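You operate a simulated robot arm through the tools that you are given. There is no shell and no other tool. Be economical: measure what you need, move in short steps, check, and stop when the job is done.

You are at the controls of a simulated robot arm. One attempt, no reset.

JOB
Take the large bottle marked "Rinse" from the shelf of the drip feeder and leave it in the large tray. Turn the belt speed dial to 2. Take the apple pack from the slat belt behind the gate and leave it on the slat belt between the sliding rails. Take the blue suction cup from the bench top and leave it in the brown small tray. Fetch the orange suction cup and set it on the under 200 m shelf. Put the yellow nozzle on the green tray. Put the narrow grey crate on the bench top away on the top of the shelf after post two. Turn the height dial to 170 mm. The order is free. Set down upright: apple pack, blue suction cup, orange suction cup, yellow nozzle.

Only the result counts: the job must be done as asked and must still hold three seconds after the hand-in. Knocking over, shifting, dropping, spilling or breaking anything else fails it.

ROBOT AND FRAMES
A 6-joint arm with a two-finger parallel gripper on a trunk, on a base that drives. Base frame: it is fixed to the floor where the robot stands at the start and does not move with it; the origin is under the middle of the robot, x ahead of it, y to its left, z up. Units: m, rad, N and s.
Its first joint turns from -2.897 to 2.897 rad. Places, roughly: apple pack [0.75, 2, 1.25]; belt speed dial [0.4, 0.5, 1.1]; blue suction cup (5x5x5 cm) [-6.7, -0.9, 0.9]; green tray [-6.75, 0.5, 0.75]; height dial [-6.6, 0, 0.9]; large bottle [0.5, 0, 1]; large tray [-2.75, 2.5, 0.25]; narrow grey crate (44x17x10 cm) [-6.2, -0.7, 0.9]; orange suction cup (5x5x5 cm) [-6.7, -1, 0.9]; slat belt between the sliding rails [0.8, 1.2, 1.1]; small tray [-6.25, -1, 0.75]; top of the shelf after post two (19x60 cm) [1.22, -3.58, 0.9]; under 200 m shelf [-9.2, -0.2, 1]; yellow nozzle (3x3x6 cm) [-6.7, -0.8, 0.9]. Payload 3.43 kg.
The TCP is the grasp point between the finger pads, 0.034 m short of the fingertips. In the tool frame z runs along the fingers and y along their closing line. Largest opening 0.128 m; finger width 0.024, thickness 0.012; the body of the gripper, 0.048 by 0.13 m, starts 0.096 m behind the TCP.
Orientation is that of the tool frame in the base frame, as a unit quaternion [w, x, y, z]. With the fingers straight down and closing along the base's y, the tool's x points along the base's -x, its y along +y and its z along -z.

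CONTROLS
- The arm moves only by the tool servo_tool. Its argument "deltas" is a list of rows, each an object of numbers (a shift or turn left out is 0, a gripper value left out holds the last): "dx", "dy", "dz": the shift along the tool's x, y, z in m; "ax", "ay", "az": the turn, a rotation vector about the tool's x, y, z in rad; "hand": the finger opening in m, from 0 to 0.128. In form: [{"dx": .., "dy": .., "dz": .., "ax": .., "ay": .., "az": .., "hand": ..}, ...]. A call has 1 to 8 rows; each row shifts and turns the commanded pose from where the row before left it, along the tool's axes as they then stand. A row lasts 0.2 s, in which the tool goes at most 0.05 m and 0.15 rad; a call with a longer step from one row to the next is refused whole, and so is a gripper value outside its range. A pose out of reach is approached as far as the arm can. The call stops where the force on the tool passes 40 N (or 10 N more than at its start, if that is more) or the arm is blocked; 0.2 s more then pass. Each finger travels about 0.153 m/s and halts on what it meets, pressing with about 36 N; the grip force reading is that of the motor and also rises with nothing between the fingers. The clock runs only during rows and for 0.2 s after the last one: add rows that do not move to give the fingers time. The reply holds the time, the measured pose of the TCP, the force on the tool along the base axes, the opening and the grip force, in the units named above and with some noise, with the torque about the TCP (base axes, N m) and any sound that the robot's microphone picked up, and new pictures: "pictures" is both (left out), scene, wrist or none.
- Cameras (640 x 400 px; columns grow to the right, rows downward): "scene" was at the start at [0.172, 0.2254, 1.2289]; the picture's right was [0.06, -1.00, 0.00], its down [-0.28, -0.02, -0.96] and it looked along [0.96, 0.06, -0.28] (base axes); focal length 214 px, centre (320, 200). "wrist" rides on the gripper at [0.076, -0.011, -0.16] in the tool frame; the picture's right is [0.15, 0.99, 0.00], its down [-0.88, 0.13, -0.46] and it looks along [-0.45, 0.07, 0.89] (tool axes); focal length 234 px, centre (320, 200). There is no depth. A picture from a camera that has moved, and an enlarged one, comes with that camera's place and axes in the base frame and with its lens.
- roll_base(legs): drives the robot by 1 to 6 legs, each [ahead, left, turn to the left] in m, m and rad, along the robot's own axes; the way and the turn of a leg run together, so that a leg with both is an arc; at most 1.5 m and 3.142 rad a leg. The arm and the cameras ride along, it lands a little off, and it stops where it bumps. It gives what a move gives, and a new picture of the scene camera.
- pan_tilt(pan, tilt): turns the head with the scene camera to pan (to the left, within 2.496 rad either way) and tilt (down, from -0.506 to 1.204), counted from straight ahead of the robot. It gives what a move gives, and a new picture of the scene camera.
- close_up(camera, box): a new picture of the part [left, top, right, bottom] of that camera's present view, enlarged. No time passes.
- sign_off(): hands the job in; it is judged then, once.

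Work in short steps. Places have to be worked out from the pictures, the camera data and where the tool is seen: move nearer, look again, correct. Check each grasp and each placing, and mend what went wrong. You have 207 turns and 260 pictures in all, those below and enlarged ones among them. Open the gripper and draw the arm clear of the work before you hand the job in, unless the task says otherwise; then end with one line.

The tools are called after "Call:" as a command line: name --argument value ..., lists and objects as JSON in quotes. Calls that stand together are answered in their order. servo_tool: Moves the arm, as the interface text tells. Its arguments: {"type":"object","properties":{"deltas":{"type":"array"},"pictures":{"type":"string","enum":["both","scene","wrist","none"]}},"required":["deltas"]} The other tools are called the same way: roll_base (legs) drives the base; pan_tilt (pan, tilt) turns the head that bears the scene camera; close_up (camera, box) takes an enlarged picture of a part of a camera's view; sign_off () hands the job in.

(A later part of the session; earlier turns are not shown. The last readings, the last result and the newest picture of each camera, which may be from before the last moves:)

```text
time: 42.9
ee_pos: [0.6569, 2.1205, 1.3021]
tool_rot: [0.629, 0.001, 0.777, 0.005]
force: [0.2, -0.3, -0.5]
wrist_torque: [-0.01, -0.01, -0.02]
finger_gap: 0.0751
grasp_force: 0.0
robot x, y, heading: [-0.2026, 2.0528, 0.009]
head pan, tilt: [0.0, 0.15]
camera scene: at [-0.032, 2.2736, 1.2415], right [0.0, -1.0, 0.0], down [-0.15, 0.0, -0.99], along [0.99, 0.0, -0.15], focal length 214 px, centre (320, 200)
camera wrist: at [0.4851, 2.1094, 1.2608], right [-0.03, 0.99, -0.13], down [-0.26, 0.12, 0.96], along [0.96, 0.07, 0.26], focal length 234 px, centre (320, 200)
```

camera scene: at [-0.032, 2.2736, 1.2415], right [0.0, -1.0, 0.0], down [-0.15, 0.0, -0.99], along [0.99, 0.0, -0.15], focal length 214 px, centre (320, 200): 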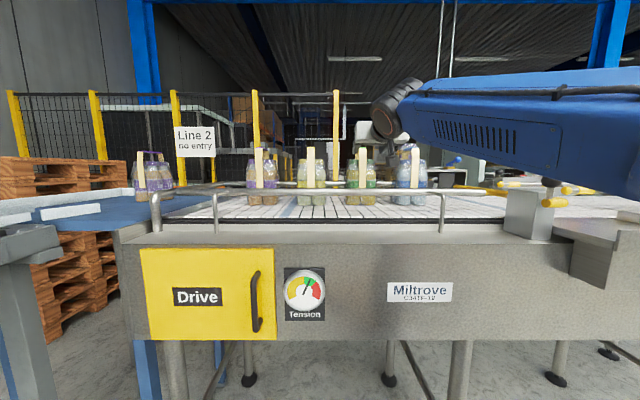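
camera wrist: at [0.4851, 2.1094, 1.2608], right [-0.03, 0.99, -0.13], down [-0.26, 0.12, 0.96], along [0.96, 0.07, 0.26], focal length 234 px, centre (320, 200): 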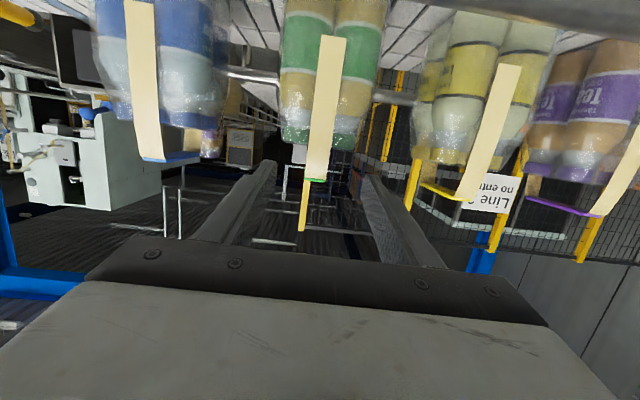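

The handle top is at about [0.775, 2.124, 1.313], right between the fingers. I'll advance to x≈0.84 along the bar.

Call:
servo_tool --deltas '[{"dy": 0.003, "dx": -0.002}, {"dz": 0.045, "dx": -0.0096}, {"dz": 0.045, "dx": -0.0096}, {"dz": 0.045, "dx": -0.0096}, {"dz": 0.04, "dx": -0.0085}]' --pictures "both"

```text
time: 44.1
ee_pos: [0.8333, 2.1232, 1.3038]
tool_rot: [0.63, 0.001, 0.777, 0.005]
force: [-0.9, -0.2, 1.0]
wrist_torque: [-0.01, 0.11, -0.01]
finger_gap: 0.0748
grasp_force: 0.1
robot x, y, heading: [-0.2043, 2.0506, 0.001]
head pan, tilt: [0.0, 0.15]
camera scene: at [-0.0324, 2.2735, 1.2416], right [0.0, -1.0, 0.0], down [-0.15, 0.0, -0.99], along [0.99, 0.0, -0.15], focal length 214 px, centre (320, 200)
camera wrist: at [0.6625, 2.1118, 1.264], right [-0.03, 0.99, -0.14], down [-0.27, 0.12, 0.96], along [0.96, 0.07, 0.26], focal length 234 px, centre (320, 200)
```

scene: 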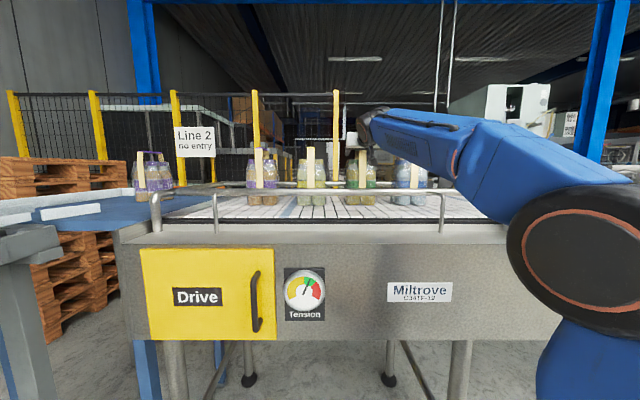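
wrist: 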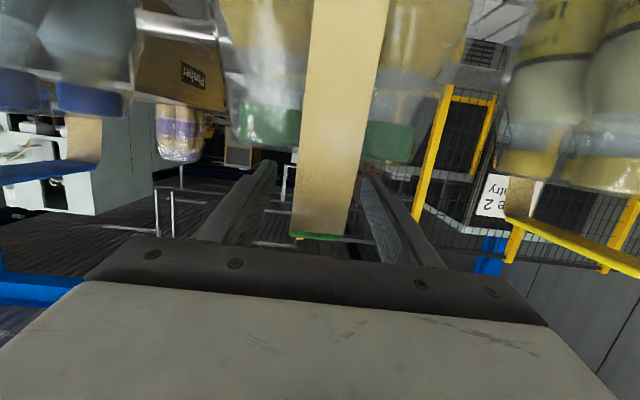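

The handle bar is between the fingers. I'll nudge up 4 mm and close.

Call:
servo_tool --deltas '[{"dx": -0.004, "dz": -0.001}, {"hand": 0.0}, {"hand": 0.0}, {"hand": 0.0}, {"hand": 0.0}]' --pictures "wrist"

```text
time: 45.3
ee_pos: [0.8356, 2.1233, 1.3068]
tool_rot: [0.63, 0.0, 0.777, 0.005]
force: [-0.9, -6.2, 2.9]
wrist_torque: [-0.41, 0.53, 0.33]
finger_gap: 0.028
grasp_force: 36.0
robot x, y, heading: [-0.2011, 2.0558, 0.001]
head pan, tilt: [0.0, 0.15]
camera wrist: at [0.6633, 2.1115, 1.2669], right [-0.03, 0.99, -0.14], down [-0.26, 0.12, 0.96], along [0.96, 0.07, 0.26], focal length 234 px, centre (320, 200)
```

wrist: 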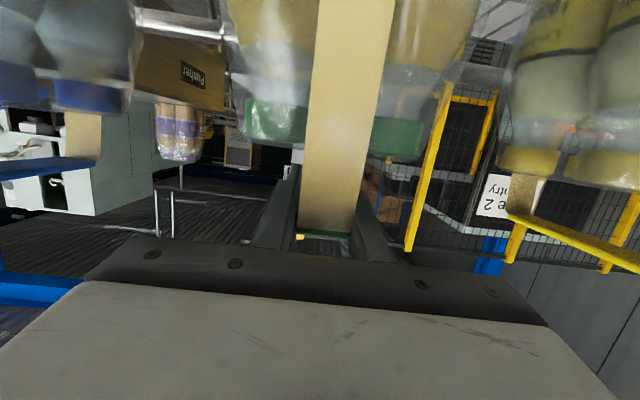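

Gripped at 28 mm, which matches the bar. I'll lift 5 cm and watch the force.

Call:
servo_tool --deltas '[{"dx": -0.0245, "dz": -0.005}, {"dx": -0.0245, "dz": -0.005}, {}]' --pictures "scene"

```text
time: 46.1
ee_pos: [0.8368, 2.1235, 1.3564]
tool_rot: [0.629, 0.0, 0.778, 0.005]
force: [-0.2, 0.0, -11.3]
wrist_torque: [0.0, -0.2, 0.0]
finger_gap: 0.0278
grasp_force: 36.2
robot x, y, heading: [-0.2026, 2.0523, 0.001]
head pan, tilt: [0.0, 0.15]
camera scene: at [-0.0314, 2.2737, 1.2414], right [0.0, -1.0, 0.0], down [-0.15, 0.0, -0.99], along [0.99, 0.0, -0.15], focal length 214 px, centre (320, 200)
```

scene: 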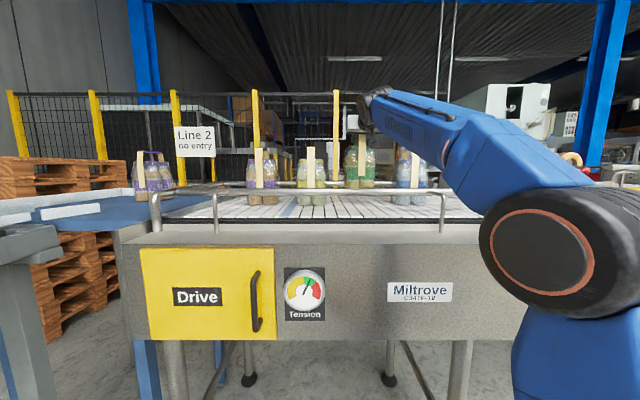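

The pack is lifted, weighing about 1.15 kg. I'll lift further to clear the rails.

Call:
servo_tool --deltas '[{"dx": -0.039, "dz": -0.0085}, {"dx": -0.039, "dz": -0.0085}, {"dx": -0.039, "dz": -0.0085}, {}]' --pictures "scene"

```text
time: 47.1
ee_pos: [0.8356, 2.1225, 1.4607]
tool_rot: [0.628, 0.001, 0.778, 0.004]
force: [-0.2, 0.3, -11.0]
wrist_torque: [-0.01, -0.22, 0.02]
finger_gap: 0.0278
grasp_force: 36.1
out of reach, approached as far as the arm can: row 3
robot x, y, heading: [-0.2039, 2.0547, 0.006]
head pan, tilt: [0.0, 0.15]
camera scene: at [-0.0313, 2.2737, 1.2414], right [0.0, -1.0, 0.0], down [-0.15, 0.0, -0.99], along [0.99, 0.0, -0.15], focal length 214 px, centre (320, 200)
```

scene: 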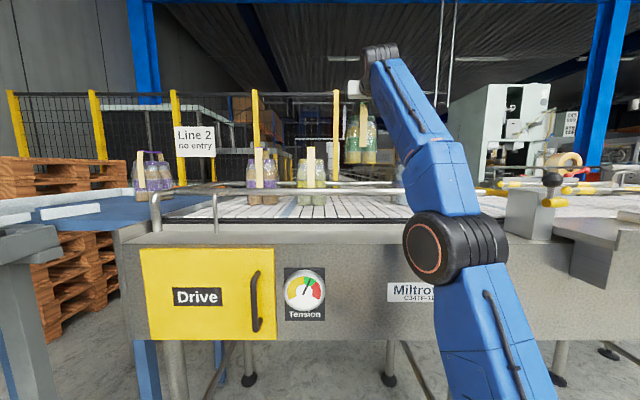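

Pack bottom is at about 1.25. I'll drive back, then right to y≈1.2 and look at the place between the sliding rails.

Call:
roll_base --legs '[[-0.45, 0, 0], [0, -0.85, 0]]'

Call:
pan_tilt --pan -0.1 --tilt 0.2

```text
time: 54.0
ee_pos: [0.3806, 1.2341, 1.4624]
tool_rot: [0.629, 0.01, 0.777, -0.003]
force: [-0.5, 0.3, -11.2]
wrist_torque: [0.0, -0.18, 0.0]
finger_gap: 0.0279
grasp_force: 36.6
robot x, y, heading: [-0.6618, 1.1899, -0.018]
head pan, tilt: [0.0, 0.15]
camera scene: at [-0.4831, 1.4064, 1.2414], right [-0.02, -1.0, 0.0], down [-0.15, 0.0, -0.99], along [0.99, -0.02, -0.15], focal length 214 px, centre (320, 200)
```

scene: 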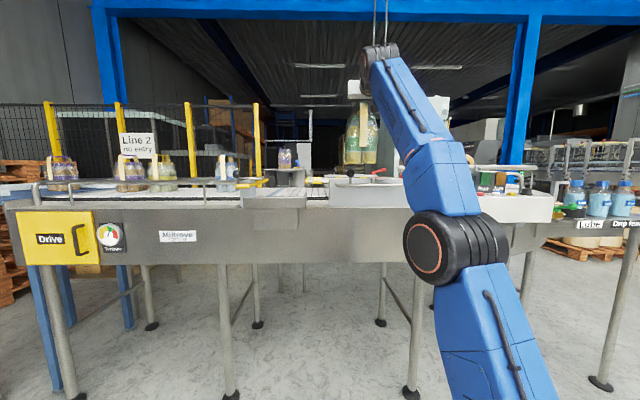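

```text
time: 54.6
ee_pos: [0.3801, 1.2335, 1.4618]
tool_rot: [0.628, 0.01, 0.778, -0.003]
force: [-0.4, -0.1, -11.1]
wrist_torque: [-0.02, -0.2, 0.01]
finger_gap: 0.0279
grasp_force: 36.1
robot x, y, heading: [-0.6633, 1.1914, -0.024]
head pan, tilt: [-0.099, 0.201]
camera scene: at [-0.4833, 1.3972, 1.2368], right [-0.12, -0.99, 0.0], down [-0.2, 0.02, -0.98], along [0.97, -0.12, -0.2], focal length 214 px, centre (320, 200)
```

scene: 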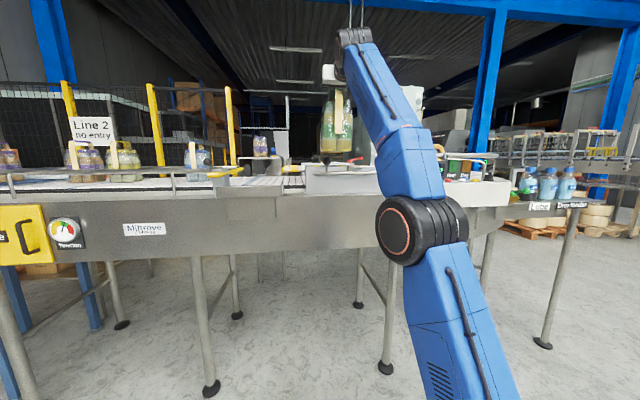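

Call:
close_up --camera "scene" --box '[210, 120, 410, 245]'

Call:
close_up --camera "wrist" --box '[0, 0, 640, 400]'

```text
3.20 times, centred on (310, 182) of scene
camera zoom: at [-0.4833, 1.3972, 1.2368], right [-0.12, -0.99, 0.0], down [-0.2, 0.02, -0.98], along [0.97, -0.12, -0.2], focal length 686 px, centre (352, 256)
```

zoom: 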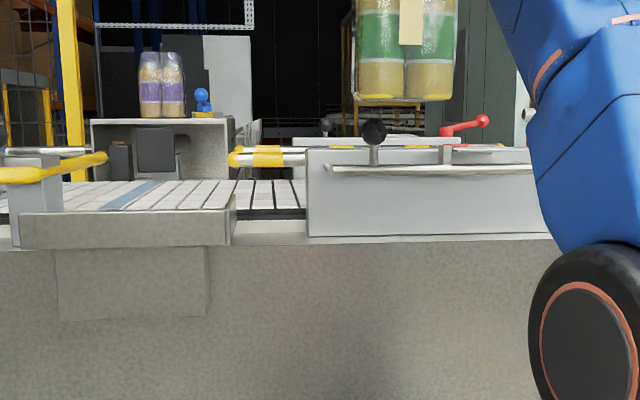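

```text
1.00 times, centred on (320, 200) of wrist (not enlarged: the box is as wide or as high as the picture)
camera zoom: at [0.2079, 1.2267, 1.4217], right [-0.01, 0.99, -0.14], down [-0.26, 0.13, 0.96], along [0.97, 0.05, 0.26], focal length 234 px, centre (320, 200)
```

zoom: 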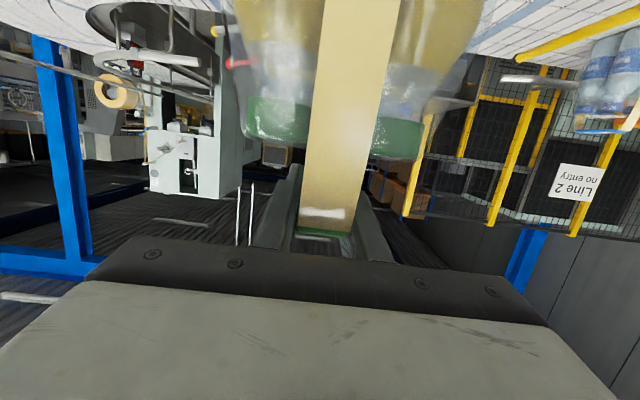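

I need to see the gap between the two yellow-tipped sliding rails. I'll drive left a bit and look back along them.

Call:
roll_base --legs '[[0.1, 0.6, 0.02]]'

Call:
pan_tilt --pan -0.55 --tilt 0.2

Call:
close_up --camera "scene" --box '[200, 130, 400, 255]'

```text
time: 58.0
ee_pos: [0.4794, 1.8717, 1.4636]
tool_rot: [0.63, -0.005, 0.777, 0.009]
force: [-0.7, 0.0, -11.0]
wrist_torque: [0.01, -0.15, 0.04]
finger_gap: 0.0279
grasp_force: 36.0
robot x, y, heading: [-0.5601, 1.7899, 0.015]
head pan, tilt: [-0.099, 0.201]
camera scene: at [-0.389, 2.002, 1.2367], right [-0.08, -1.0, 0.0], down [-0.2, 0.02, -0.98], along [0.98, -0.08, -0.2], focal length 214 px, centre (320, 200)
```

scene: 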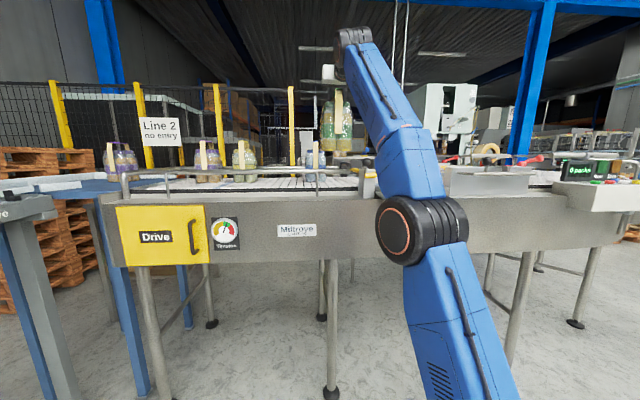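

```text
time: 59.0
ee_pos: [0.4801, 1.8716, 1.4628]
tool_rot: [0.629, -0.005, 0.777, 0.009]
force: [0.9, 0.7, -11.5]
wrist_torque: [-0.05, -0.17, 0.0]
finger_gap: 0.0279
grasp_force: 36.5
robot x, y, heading: [-0.5557, 1.7905, 0.019]
head pan, tilt: [-0.55, 0.201]
camera scene: at [-0.4015, 1.9624, 1.2367], right [-0.51, -0.86, 0.0], down [-0.17, 0.1, -0.98], along [0.84, -0.5, -0.2], focal length 214 px, centre (320, 200)
```

scene: 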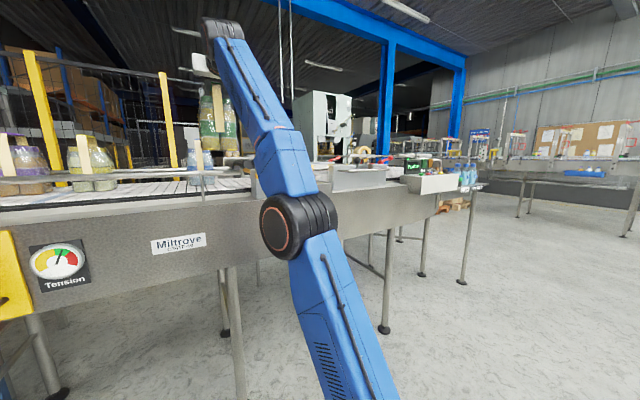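

```text
3.20 times, centred on (300, 192) of scene
camera zoom: at [-0.4015, 1.9624, 1.2367], right [-0.51, -0.86, 0.0], down [-0.17, 0.1, -0.98], along [0.84, -0.5, -0.2], focal length 686 px, centre (384, 224)
```

zoom: 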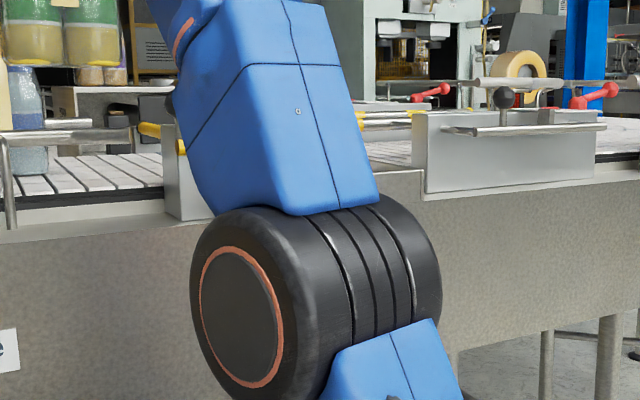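

From earlier views the rails sit at x≈0.69 and 0.95, z≈1.165, with tips at y≈1.45. So I'll set the pack down at about [0.825, 1.17]. I back up, shift right and straighten the heading.

Call:
roll_base --legs '[[-0.2, 0, -0.019], [0, -0.69, 0]]'

Call:
pan_tilt --pan 0.0 --tilt 0.2

```text
time: 62.1
ee_pos: [0.2933, 1.5753, 1.461]
tool_rot: [0.628, 0.043, 0.777, -0.029]
force: [-0.2, -0.4, -11.6]
wrist_torque: [-0.03, -0.18, 0.0]
finger_gap: 0.0278
grasp_force: 36.1
robot x, y, heading: [-0.7493, 1.6236, -0.108]
head pan, tilt: [-0.55, 0.201]
stopped in leg 2: the robot was blocked; the commanded pose is now the measured one
camera scene: at [-0.5712, 1.7739, 1.2367], right [-0.61, -0.79, 0.0], down [-0.16, 0.12, -0.98], along [0.78, -0.6, -0.2], focal length 214 px, centre (320, 200)
```

scene: 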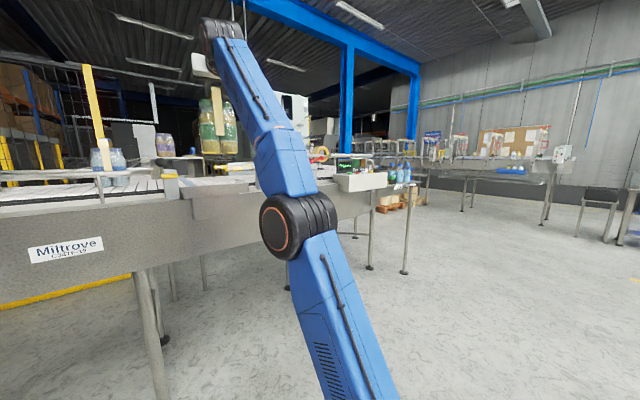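

```text
time: 63.1
ee_pos: [0.2899, 1.5753, 1.4626]
tool_rot: [0.628, 0.043, 0.776, -0.029]
force: [-0.3, 0.4, -12.0]
wrist_torque: [-0.02, -0.18, -0.01]
finger_gap: 0.0278
grasp_force: 35.9
robot x, y, heading: [-0.7478, 1.6181, -0.108]
head pan, tilt: [0.0, 0.201]
camera scene: at [-0.5525, 1.8207, 1.2367], right [-0.11, -0.99, 0.0], down [-0.2, 0.02, -0.98], along [0.97, -0.11, -0.2], focal length 214 px, centre (320, 200)
```

scene: 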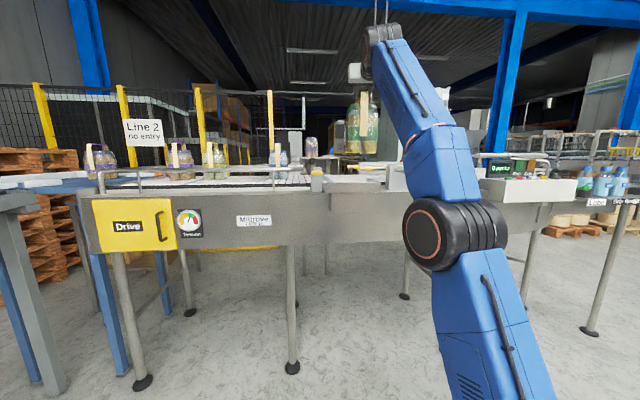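

The base bumped something. I'll look to the right and rear to see what.

Call:
pan_tilt --pan -1.9 --tilt 0.7

Call:
pan_tilt --pan 2.3 --tilt 0.6

```text
time: 65.0
ee_pos: [0.2902, 1.576, 1.4629]
tool_rot: [0.629, 0.044, 0.776, -0.03]
force: [-0.1, 0.5, -12.1]
wrist_torque: [0.01, -0.15, -0.01]
finger_gap: 0.0281
grasp_force: 35.8
robot x, y, heading: [-0.7461, 1.623, -0.107]
head pan, tilt: [-1.901, 0.7]
camera scene: at [-0.681, 1.7537, 1.1914], right [-0.91, 0.42, 0.0], down [0.27, 0.58, -0.77], along [-0.32, -0.69, -0.64], focal length 214 px, centre (320, 200)
```

scene: 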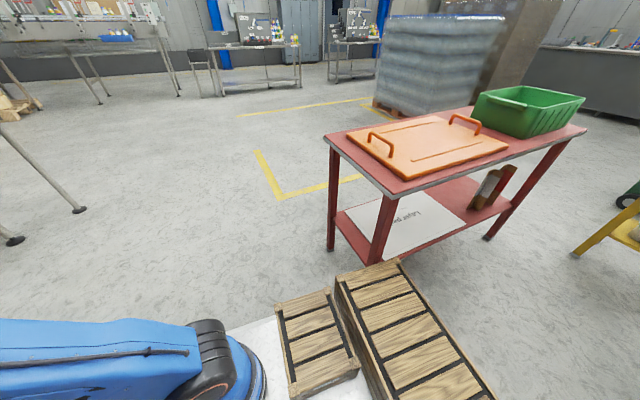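

```text
time: 68.4
ee_pos: [0.2911, 1.5747, 1.4629]
tool_rot: [0.629, 0.043, 0.776, -0.029]
force: [0.3, 0.8, -11.1]
wrist_torque: [-0.04, -0.16, 0.02]
finger_gap: 0.0278
grasp_force: 35.5
robot x, y, heading: [-0.7476, 1.6198, -0.108]
head pan, tilt: [2.3, 0.6]
camera scene: at [-0.6966, 1.9026, 1.2], right [0.81, 0.58, 0.0], down [0.33, -0.46, -0.83], along [-0.48, 0.67, -0.56], focal length 214 px, centre (320, 200)
```

scene: 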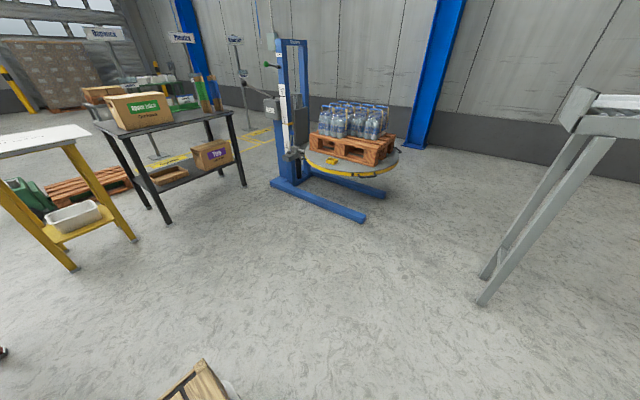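

There's a red table right-behind, plus slatted wooden boxes near the base. I'll look straight down there to see if the boxes are on my deck or on the floor.

Call:
pan_tilt --pan -2.45 --tilt 1.1

```text
time: 72.2
ee_pos: [0.2901, 1.576, 1.463]
tool_rot: [0.629, 0.043, 0.776, -0.029]
force: [0.0, -0.6, -11.3]
wrist_torque: [-0.04, -0.12, 0.01]
finger_gap: 0.0282
grasp_force: 36.4
robot x, y, heading: [-0.7454, 1.6219, -0.108]
head pan, tilt: [-2.45, 1.1]
camera scene: at [-0.6978, 1.7959, 1.1614], right [-0.55, 0.83, 0.0], down [0.74, 0.49, -0.45], along [-0.38, -0.25, -0.89], focal length 214 px, centre (320, 200)
```

scene: 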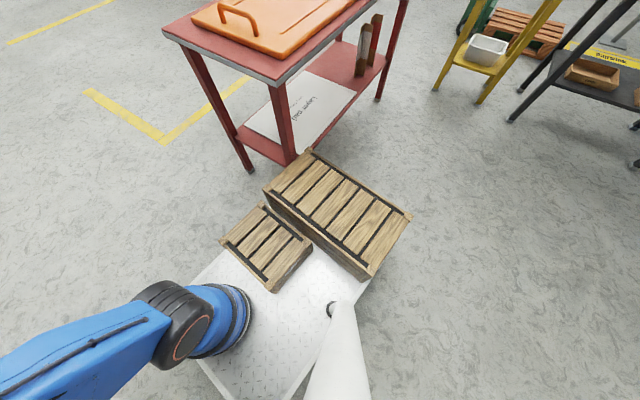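

The wooden boxes ride on my own deck and caught the red table's leg. I'll move forward away from it and straighten up, and pull the pack in a little.

Call:
roll_base --legs '[[0.2, 0.03, 0], [0, 0, 0.108]]'

Call:
servo_tool --deltas '[{"dz": -0.045, "dx": 0.0096}, {"dz": -0.045, "dx": 0.0096}, {"dz": -0.045, "dx": 0.0096}]' --pictures "none"

Call:
pan_tilt --pan -2.2 --tilt 0.9

```text
time: 74.3
ee_pos: [0.4914, 1.7007, 1.4629]
tool_rot: [0.63, -0.001, 0.777, 0.006]
force: [0.3, 1.0, -11.2]
wrist_torque: [-0.01, -0.13, 0.01]
finger_gap: 0.028
grasp_force: 35.8
robot x, y, heading: [-0.5469, 1.6284, 0.003]
head pan, tilt: [-2.45, 1.1]
camera scene: at [-0.5165, 1.809, 1.1614], right [-0.64, 0.77, 0.0], down [0.68, 0.57, -0.45], along [-0.35, -0.29, -0.89], focal length 214 px, centre (320, 200)
```

scene: 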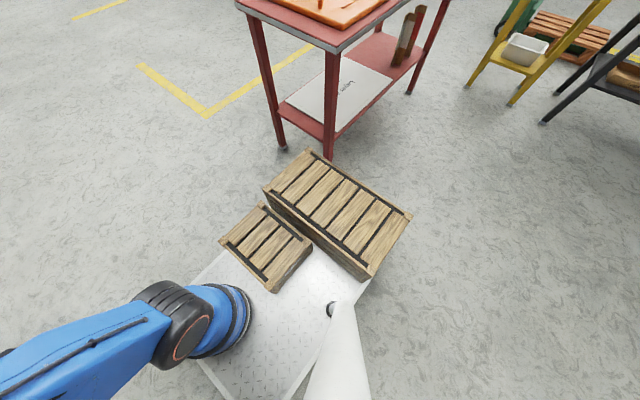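

```text
time: 75.1
ee_pos: [0.355, 1.6965, 1.4628]
tool_rot: [0.628, 0.0, 0.778, 0.006]
force: [2.0, 0.8, -12.7]
wrist_torque: [-0.02, -0.32, -0.02]
finger_gap: 0.0281
grasp_force: 36.0
robot x, y, heading: [-0.5473, 1.6311, 0.007]
head pan, tilt: [-2.45, 1.1]
```

```text
time: 75.9
ee_pos: [0.354, 1.6951, 1.4643]
tool_rot: [0.629, 0.0, 0.777, 0.006]
force: [-0.3, -0.1, -10.7]
wrist_torque: [0.01, -0.15, -0.01]
finger_gap: 0.0278
grasp_force: 35.3
robot x, y, heading: [-0.5491, 1.6346, 0.002]
head pan, tilt: [-2.201, 0.901]
camera scene: at [-0.5124, 1.7883, 1.1752], right [-0.81, 0.59, 0.0], down [0.46, 0.64, -0.62], along [-0.36, -0.5, -0.78], focal length 214 px, centre (320, 200)
```

scene: 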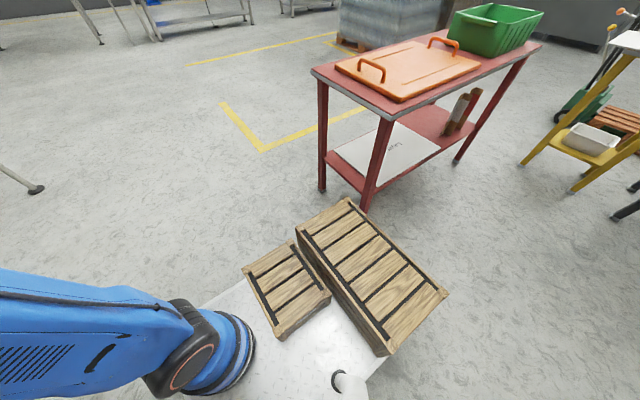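

Table legs stand at about x=-1.11 and my rear reaches about 0.5 behind me. I'll go forward 0.08 and pull the pack in and up a bit more before driving right.

Call:
servo_tool --deltas '[{"dz": -0.045, "dx": 0.0096}, {"dz": -0.045, "dx": 0.0096}, {"dx": -0.039, "dz": -0.0085}]' --pictures "none"

Call:
roll_base --legs '[[0.1, 0, 0], [0, -0.5, 0]]'

Call:
pan_tilt --pan 0.0 --tilt 0.15

```text
time: 76.7
ee_pos: [0.26, 1.6955, 1.5027]
tool_rot: [0.63, 0.0, 0.776, 0.005]
force: [-1.4, -0.5, -10.6]
wrist_torque: [-0.06, 0.0, 0.06]
finger_gap: 0.0278
grasp_force: 36.0
robot x, y, heading: [-0.5467, 1.6285, 0.002]
head pan, tilt: [-2.201, 0.901]
```

```text
time: 80.3
ee_pos: [0.3651, 1.2114, 1.5014]
tool_rot: [0.629, -0.003, 0.777, 0.008]
force: [-0.4, 0.6, -11.9]
wrist_torque: [0.02, -0.15, 0.03]
finger_gap: 0.0279
grasp_force: 35.8
robot x, y, heading: [-0.4409, 1.1363, 0.012]
head pan, tilt: [-2.201, 0.901]
camera scene: at [-0.4084, 1.2977, 1.1753], right [-0.81, 0.58, 0.0], down [0.46, 0.64, -0.62], along [-0.36, -0.51, -0.78], focal length 214 px, centre (320, 200)
```

scene: 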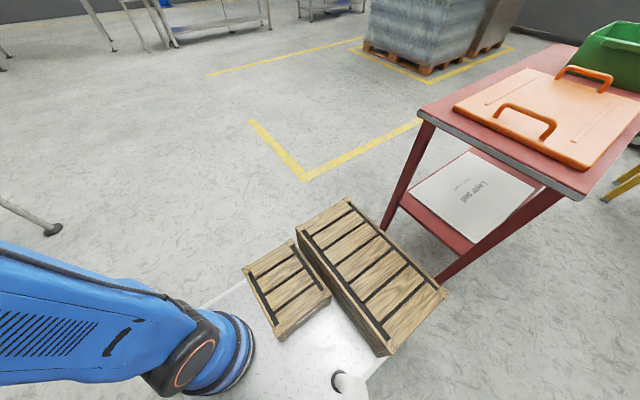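

```text
time: 82.4
ee_pos: [0.3672, 1.2109, 1.5031]
tool_rot: [0.63, -0.002, 0.777, 0.007]
force: [1.4, -0.1, -10.9]
wrist_torque: [-0.03, -0.17, -0.03]
finger_gap: 0.0279
grasp_force: 36.4
robot x, y, heading: [-0.4424, 1.1399, 0.009]
head pan, tilt: [0.0, 0.15]
camera scene: at [-0.2717, 1.3599, 1.2414], right [0.01, -1.0, 0.0], down [-0.15, 0.0, -0.99], along [0.99, 0.01, -0.15], focal length 214 px, centre (320, 200)
```

scene: 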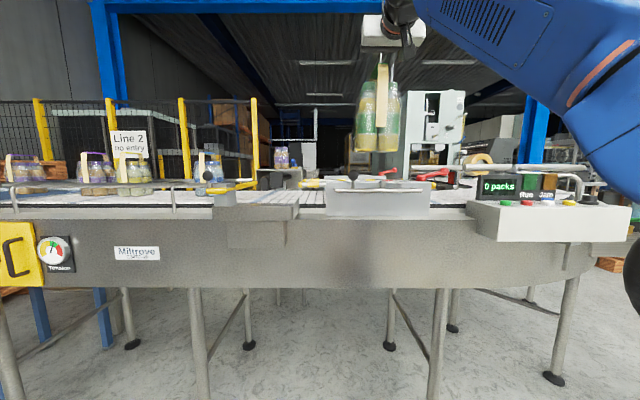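

Call:
close_up --camera "scene" --box '[270, 120, 470, 245]'

```text
3.20 times, centred on (370, 182) of scene
camera zoom: at [-0.2717, 1.3599, 1.2414], right [0.01, -1.0, 0.0], down [-0.15, 0.0, -0.99], along [0.99, 0.01, -0.15], focal length 686 px, centre (160, 256)
```

zoom: 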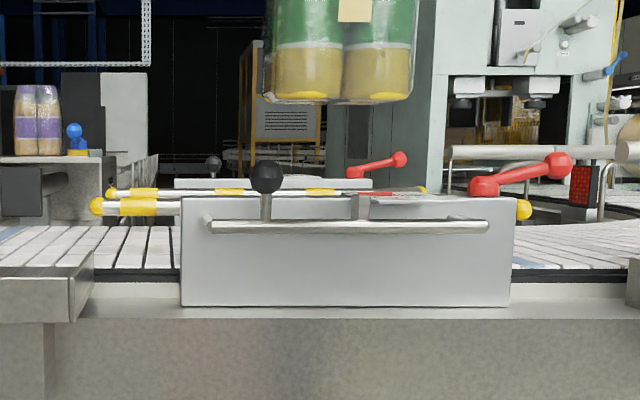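

Rails span y≈0.86–1.46, and the middle of the gap is at x≈0.84, so I'll place at about [0.83, 1.19]. The pack is high at z 1.5; I'll drive forward to x≈-0.05 so the forearm stays steep over the near rail box.

Call:
roll_base --legs '[[0.38, -0.02, -0.01]]'

Call:
servo_tool --deltas '[{"dz": 0.045, "dx": -0.0096}, {"dz": 0.024, "dx": -0.005}, {"dx": 0.039, "dz": 0.0085}, {"dx": 0.039, "dz": 0.0085}]' --pictures "both"

```text
time: 84.8
ee_pos: [0.7529, 1.1811, 1.5024]
tool_rot: [0.629, 0.003, 0.777, 0.003]
force: [-0.4, 0.5, -11.0]
wrist_torque: [-0.03, -0.13, 0.02]
finger_gap: 0.028
grasp_force: 36.0
robot x, y, heading: [-0.0526, 1.1209, -0.001]
head pan, tilt: [0.0, 0.15]
camera scene: at [0.1158, 1.3388, 1.2415], right [0.0, -1.0, 0.0], down [-0.15, 0.0, -0.99], along [0.99, 0.0, -0.15], focal length 214 px, centre (320, 200)
```

scene: 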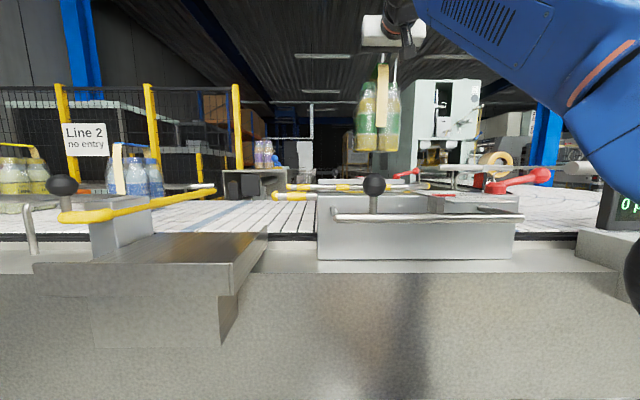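

```text
time: 85.8
ee_pos: [0.8258, 1.1827, 1.4234]
tool_rot: [0.629, 0.003, 0.777, 0.003]
force: [-0.2, 1.0, -11.9]
wrist_torque: [0.0, -0.14, 0.0]
finger_gap: 0.0278
grasp_force: 35.7
robot x, y, heading: [-0.0541, 1.1207, -0.006]
head pan, tilt: [0.0, 0.15]
camera scene: at [0.1158, 1.3389, 1.2415], right [0.0, -1.0, 0.0], down [-0.15, 0.0, -0.99], along [0.99, 0.0, -0.15], focal length 214 px, centre (320, 200)
camera wrist: at [0.6526, 1.1711, 1.3831], right [-0.03, 0.99, -0.13], down [-0.26, 0.12, 0.96], along [0.96, 0.06, 0.26], focal length 234 px, centre (320, 200)
```

scene: 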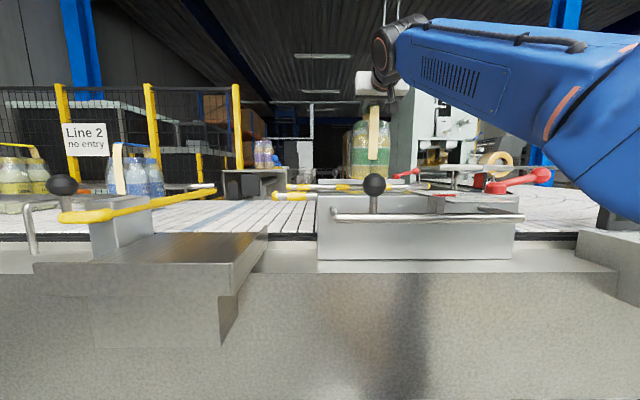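
wrist: 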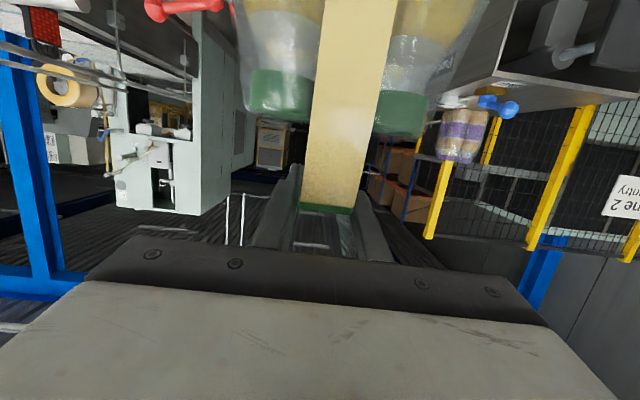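

Rails are at x≈0.68 and 0.97, and the pack is centred at about 0.83. I'll lower it to just above the belt.

Call:
servo_tool --deltas '[{"dx": 0.034, "dz": 0.0073}, {"dx": 0.034, "dz": 0.0073}, {"dx": 0.034, "dz": 0.0073}]' --pictures "scene"

```text
time: 86.6
ee_pos: [0.8237, 1.1843, 1.3201]
tool_rot: [0.63, 0.002, 0.777, 0.004]
force: [-1.3, -0.9, -11.7]
wrist_torque: [-0.03, -0.13, -0.01]
finger_gap: 0.0277
grasp_force: 35.9
robot x, y, heading: [-0.0576, 1.1156, -0.005]
head pan, tilt: [0.0, 0.15]
camera scene: at [0.1158, 1.3388, 1.2415], right [0.0, -1.0, 0.0], down [-0.15, 0.0, -0.99], along [0.99, 0.0, -0.15], focal length 214 px, centre (320, 200)
```

scene: 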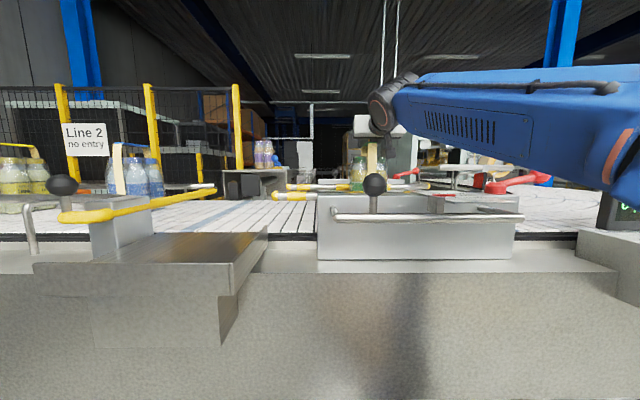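

Call:
servo_tool --deltas '[{"dx": 0.008, "dz": 0.0017}, {"dx": 0.004, "dz": 0.0008}, {"dx": 0.002}, {}]' --pictures "none"

```text
time: 87.1
ee_pos: [0.8219, 1.1844, 1.3188]
tool_rot: [0.635, 0.003, 0.773, 0.005]
force: [0.5, 4.7, 7.5]
wrist_torque: [-0.05, 0.97, -0.22]
finger_gap: 0.0279
grasp_force: 36.0
robot x, y, heading: [-0.057, 1.1193, -0.001]
head pan, tilt: [0.0, 0.15]
stopped in row 2: the force on the tool passed its limit at 47 N (the readings are from after the stop); the commanded pose is now the measured one
```

Contact came about 1 cm higher than expected. I'll check what the pack rests on.

Call:
close_up --camera "scene" --box '[270, 120, 470, 245]'

Call:
close_up --camera "wrist" --box '[160, 0, 520, 225]'

```text
3.20 times, centred on (370, 182) of scene
camera zoom: at [0.1152, 1.3391, 1.2415], right [0.0, -1.0, 0.0], down [-0.15, 0.0, -0.99], along [0.99, 0.0, -0.15], focal length 686 px, centre (160, 256)
```

zoom: 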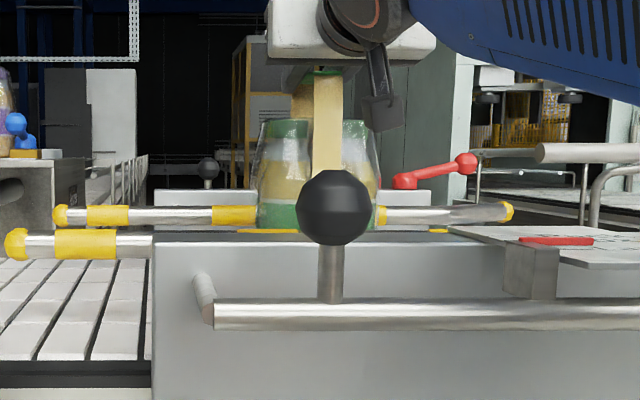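

```text
1.78 times, centred on (340, 112) of wrist
camera zoom: at [0.6496, 1.1731, 1.275], right [-0.03, 0.99, -0.13], down [-0.28, 0.12, 0.95], along [0.96, 0.07, 0.27], focal length 416 px, centre (284, 356)
```

zoom: 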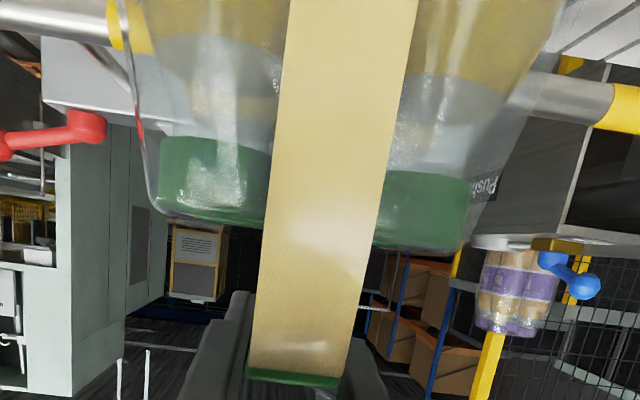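

The handle has slipped about 11 mm in the grip, so the pack is already standing on the belt, between the rails. I'll release.

Call:
servo_tool --deltas '[{"hand": 0.04}, {"hand": 0.075}, {"hand": 0.075}, {}]' --pictures "wrist"

Call:
close_up --camera "scene" --box '[270, 120, 470, 245]'

```text
time: 88.1
ee_pos: [0.8199, 1.1843, 1.3168]
tool_rot: [0.634, 0.002, 0.774, 0.005]
force: [0.7, 0.0, 0.0]
wrist_torque: [0.01, -0.01, -0.01]
finger_gap: 0.075
grasp_force: 0.1
robot x, y, heading: [-0.0602, 1.123, -0.003]
head pan, tilt: [0.0, 0.15]
camera wrist: at [0.6498, 1.1725, 1.2745], right [-0.03, 0.99, -0.13], down [-0.27, 0.12, 0.95], along [0.96, 0.07, 0.27], focal length 234 px, centre (320, 200)
```

wrist: 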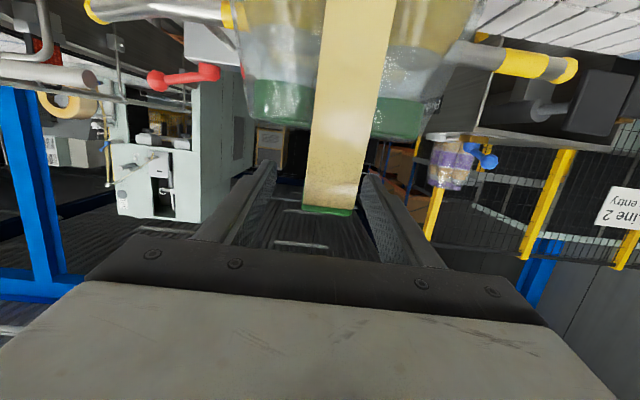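

```text
3.20 times, centred on (370, 182) of scene
camera zoom: at [0.1155, 1.3389, 1.2415], right [0.0, -1.0, 0.0], down [-0.15, 0.0, -0.99], along [0.99, 0.0, -0.15], focal length 686 px, centre (160, 256)
```

zoom: 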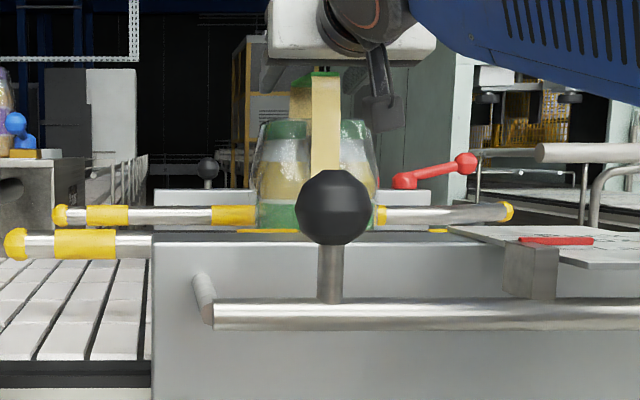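

Released; the pack stands upright between the rails. I'll withdraw straight back and then pull the base back.

Call:
servo_tool --deltas '[{"dz": -0.045, "dx": 0.006}, {"dz": -0.045, "dx": 0.006}, {"dz": -0.045}, {"dz": -0.045}, {"dz": -0.03, "dx": -0.03}, {"dz": -0.03, "dx": -0.03}]' --pictures "none"

Call:
roll_base --legs '[[-0.38, 0, 0]]'

Call:
close_up --camera "scene" --box '[270, 120, 470, 245]'

```text
time: 89.5
ee_pos: [0.5989, 1.1836, 1.412]
tool_rot: [0.634, 0.003, 0.773, 0.005]
force: [-0.6, -0.5, 0.6]
wrist_torque: [0.02, 0.0, 0.01]
finger_gap: 0.0751
grasp_force: 0.1
robot x, y, heading: [-0.0607, 1.1214, -0.002]
head pan, tilt: [0.0, 0.15]
```

```text
time: 91.9
ee_pos: [0.2115, 1.1851, 1.4115]
tool_rot: [0.634, 0.001, 0.773, 0.006]
force: [-0.1, 0.0, 1.3]
wrist_torque: [0.04, 0.0, -0.04]
finger_gap: 0.0752
grasp_force: 0.1
robot x, y, heading: [-0.4431, 1.1202, -0.004]
head pan, tilt: [0.0, 0.15]
camera scene: at [-0.2704, 1.3401, 1.2415], right [0.0, -1.0, 0.0], down [-0.15, 0.0, -0.99], along [0.99, 0.0, -0.15], focal length 214 px, centre (320, 200)
```

scene: 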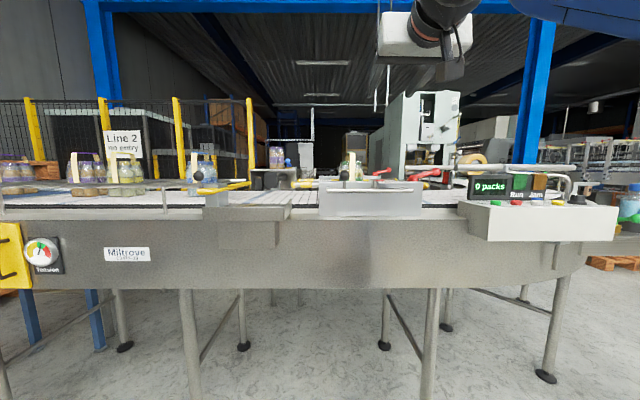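

```text
3.20 times, centred on (370, 182) of scene
camera zoom: at [-0.2704, 1.3401, 1.2415], right [0.0, -1.0, 0.0], down [-0.15, 0.0, -0.99], along [0.99, 0.0, -0.15], focal length 686 px, centre (160, 256)
```

zoom: 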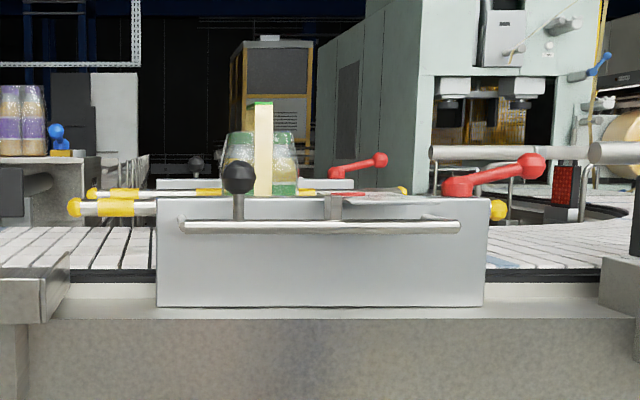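

The apple pack stands properly. Next the Rinse bottle: I'll drive right to face it at about y=-0.12.

Call:
roll_base --legs '[[0, -1.3, 0]]'

Call:
servo_tool --deltas '[{"ay": 0.12, "hand": 0.1}, {"ay": 0.12}, {"dx": 0.02, "dz": 0.03}, {"dx": 0.02, "dz": 0.03}]' --pictures "both"

```text
time: 98.5
ee_pos: [0.2033, -0.1188, 1.4115]
tool_rot: [0.634, 0.006, 0.773, 0.002]
force: [0.7, -0.6, -0.4]
wrist_torque: [0.0, -0.01, -0.04]
finger_gap: 0.075
grasp_force: 0.1
robot x, y, heading: [-0.4512, -0.178, -0.012]
head pan, tilt: [0.0, 0.15]
camera scene: at [-0.2777, 0.0411, 1.2415], right [-0.01, -1.0, 0.0], down [-0.15, 0.0, -0.99], along [0.99, -0.01, -0.15], focal length 214 px, centre (320, 200)
```

scene: 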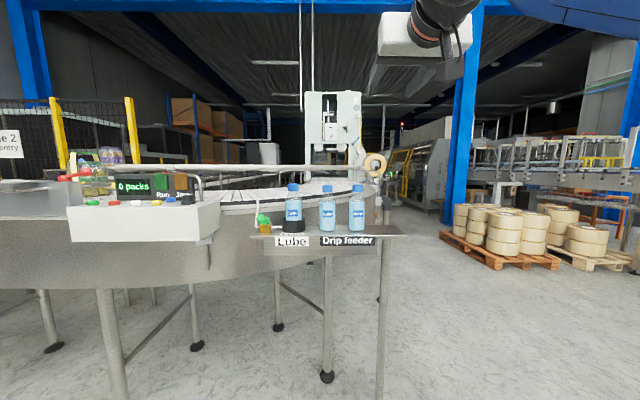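

```text
time: 99.5
ee_pos: [0.241, -0.1153, 1.3505]
tool_rot: [0.537, 0.005, 0.844, 0.004]
force: [0.1, 0.1, 0.3]
wrist_torque: [0.03, -0.02, -0.01]
finger_gap: 0.1003
grasp_force: 0.0
robot x, y, heading: [-0.4524, -0.178, -0.013]
head pan, tilt: [0.0, 0.15]
camera scene: at [-0.2778, 0.041, 1.2416], right [-0.01, -1.0, 0.0], down [-0.15, 0.0, -0.99], along [0.99, -0.01, -0.15], focal length 214 px, centre (320, 200)
camera wrist: at [0.0641, -0.1266, 1.3493], right [-0.06, 0.99, -0.12], down [-0.04, 0.12, 0.99], along [1.0, 0.06, 0.03], focal length 234 px, centre (320, 200)
```

scene: 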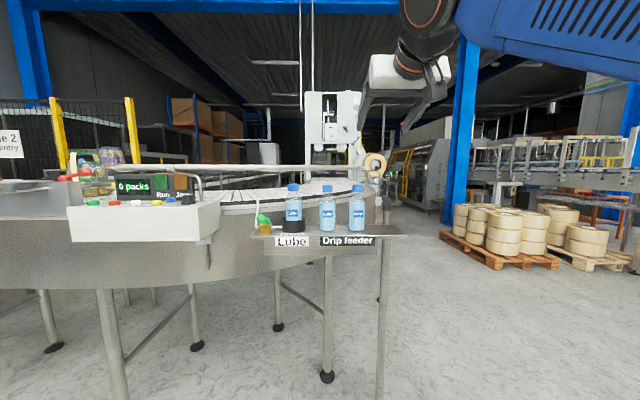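
wrist: 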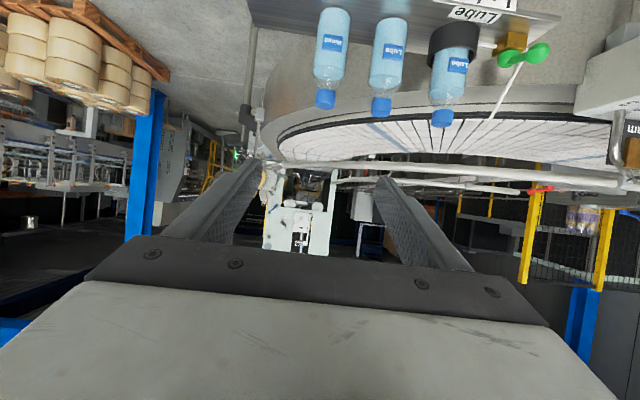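

Triangulating both cameras puts the Rinse cap centre at [0.558, -0.112, 1.157]. I'll drive forward, then descend to a pre-grasp pose in front of and above the cap.

Call:
roll_base --legs '[[0.25, 0, 0.012]]'

Call:
servo_tool --deltas '[{"dz": -0.02}, {"dx": 0.0379, "dz": 0.0111}, {"dx": 0.0379, "dz": 0.0111}, {"dx": 0.0379, "dz": 0.0111}]' --pictures "both"

```text
time: 101.3
ee_pos: [0.4897, -0.106, 1.3496]
tool_rot: [0.537, -0.002, 0.844, 0.008]
force: [-0.7, -0.3, -0.1]
wrist_torque: [0.0, -0.03, 0.01]
finger_gap: 0.1001
grasp_force: 0.0
robot x, y, heading: [-0.1965, -0.178, 0.008]
head pan, tilt: [0.0, 0.15]
camera scene: at [-0.0294, 0.0429, 1.2415], right [0.0, -1.0, 0.0], down [-0.15, 0.0, -0.99], along [0.99, 0.0, -0.15], focal length 214 px, centre (320, 200)
```

scene: 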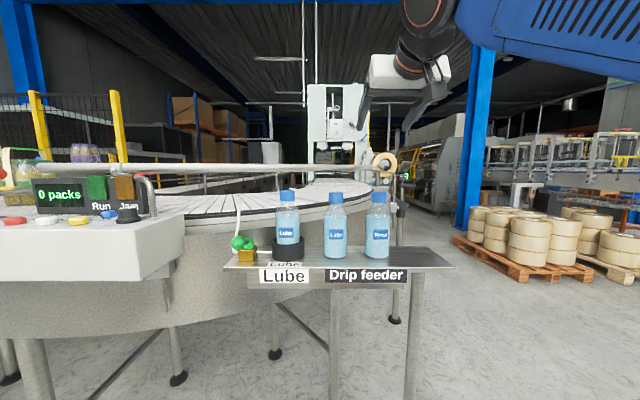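

```text
time: 102.3
ee_pos: [0.4566, -0.109, 1.2405]
tool_rot: [0.536, -0.002, 0.844, 0.008]
force: [-0.6, -0.5, 0.4]
wrist_torque: [0.0, 0.01, -0.01]
finger_gap: 0.1
grasp_force: 0.1
robot x, y, heading: [-0.2014, -0.1747, 0.004]
head pan, tilt: [0.0, 0.15]
camera scene: at [-0.0293, 0.043, 1.2415], right [0.0, -1.0, 0.0], down [-0.15, 0.0, -0.99], along [0.99, 0.0, -0.15], focal length 214 px, centre (320, 200)
camera wrist: at [0.2799, -0.1206, 1.2395], right [-0.07, 0.99, -0.12], down [-0.04, 0.12, 0.99], along [1.0, 0.08, 0.03], focal length 234 px, centre (320, 200)
```

scene: 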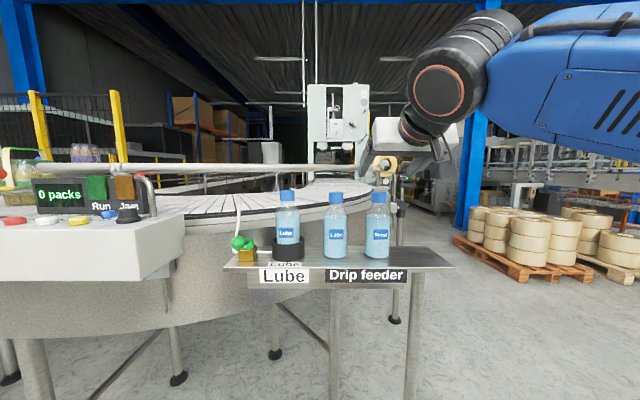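
wrist: 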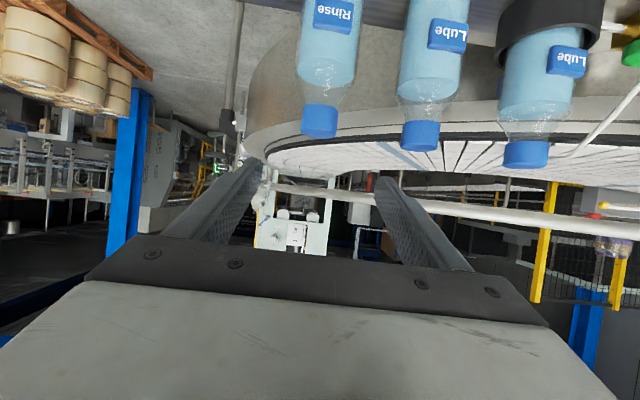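

The cap is confirmed at [0.558, -0.110, 1.155]. I'll slide in along the tool axis and close.

Call:
servo_tool --deltas '[{"dx": 0.0375}, {"dz": 0.043}, {"dz": 0.043}, {"dz": 0.043}]' --pictures "wrist"

```text
time: 103.3
ee_pos: [0.5565, -0.1042, 1.1513]
tool_rot: [0.537, -0.001, 0.843, 0.007]
force: [-0.8, -0.8, 0.6]
wrist_torque: [-0.01, 0.03, 0.04]
finger_gap: 0.1001
grasp_force: 0.0
robot x, y, heading: [-0.1994, -0.177, 0.007]
head pan, tilt: [0.0, 0.15]
camera wrist: at [0.3805, -0.1171, 1.1516], right [-0.07, 0.99, -0.12], down [-0.04, 0.12, 0.99], along [1.0, 0.08, 0.03], focal length 234 px, centre (320, 200)
```

wrist: 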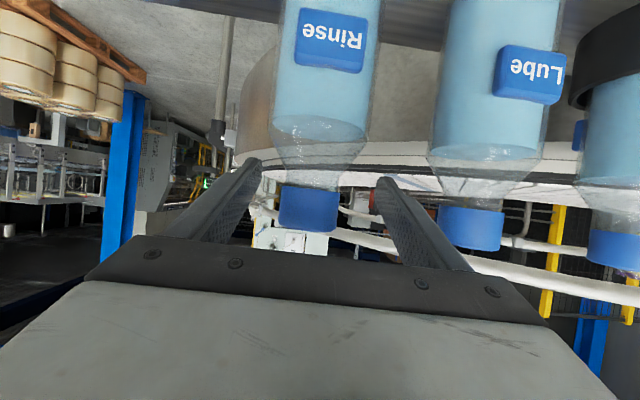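

Slight correction of 6 mm right and 6 mm up, then close.

Call:
servo_tool --deltas '[{"dy": -0.006, "dx": -0.006, "dz": -0.002}, {"hand": 0.0}, {"hand": 0.0}, {"hand": 0.0}, {"hand": 0.0}]' --pictures "wrist"

```text
time: 104.5
ee_pos: [0.5581, -0.1098, 1.1576]
tool_rot: [0.537, -0.002, 0.844, 0.008]
force: [0.8, -1.8, -0.9]
wrist_torque: [-0.05, -0.16, -0.04]
finger_gap: 0.039
grasp_force: 35.7
robot x, y, heading: [-0.202, -0.181, 0.008]
head pan, tilt: [0.0, 0.15]
camera wrist: at [0.3816, -0.1229, 1.158], right [-0.07, 0.99, -0.12], down [-0.04, 0.12, 0.99], along [1.0, 0.08, 0.03], focal length 234 px, centre (320, 200)
```

wrist: 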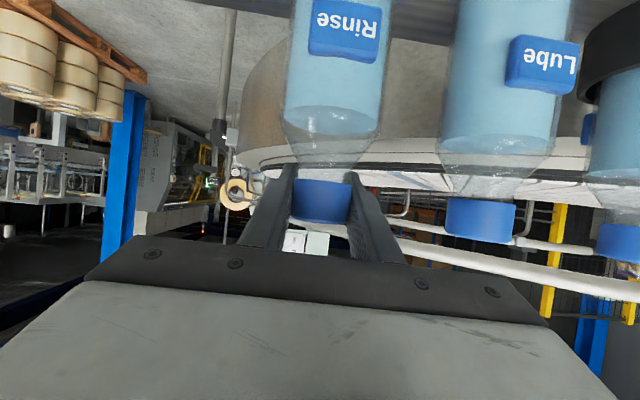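

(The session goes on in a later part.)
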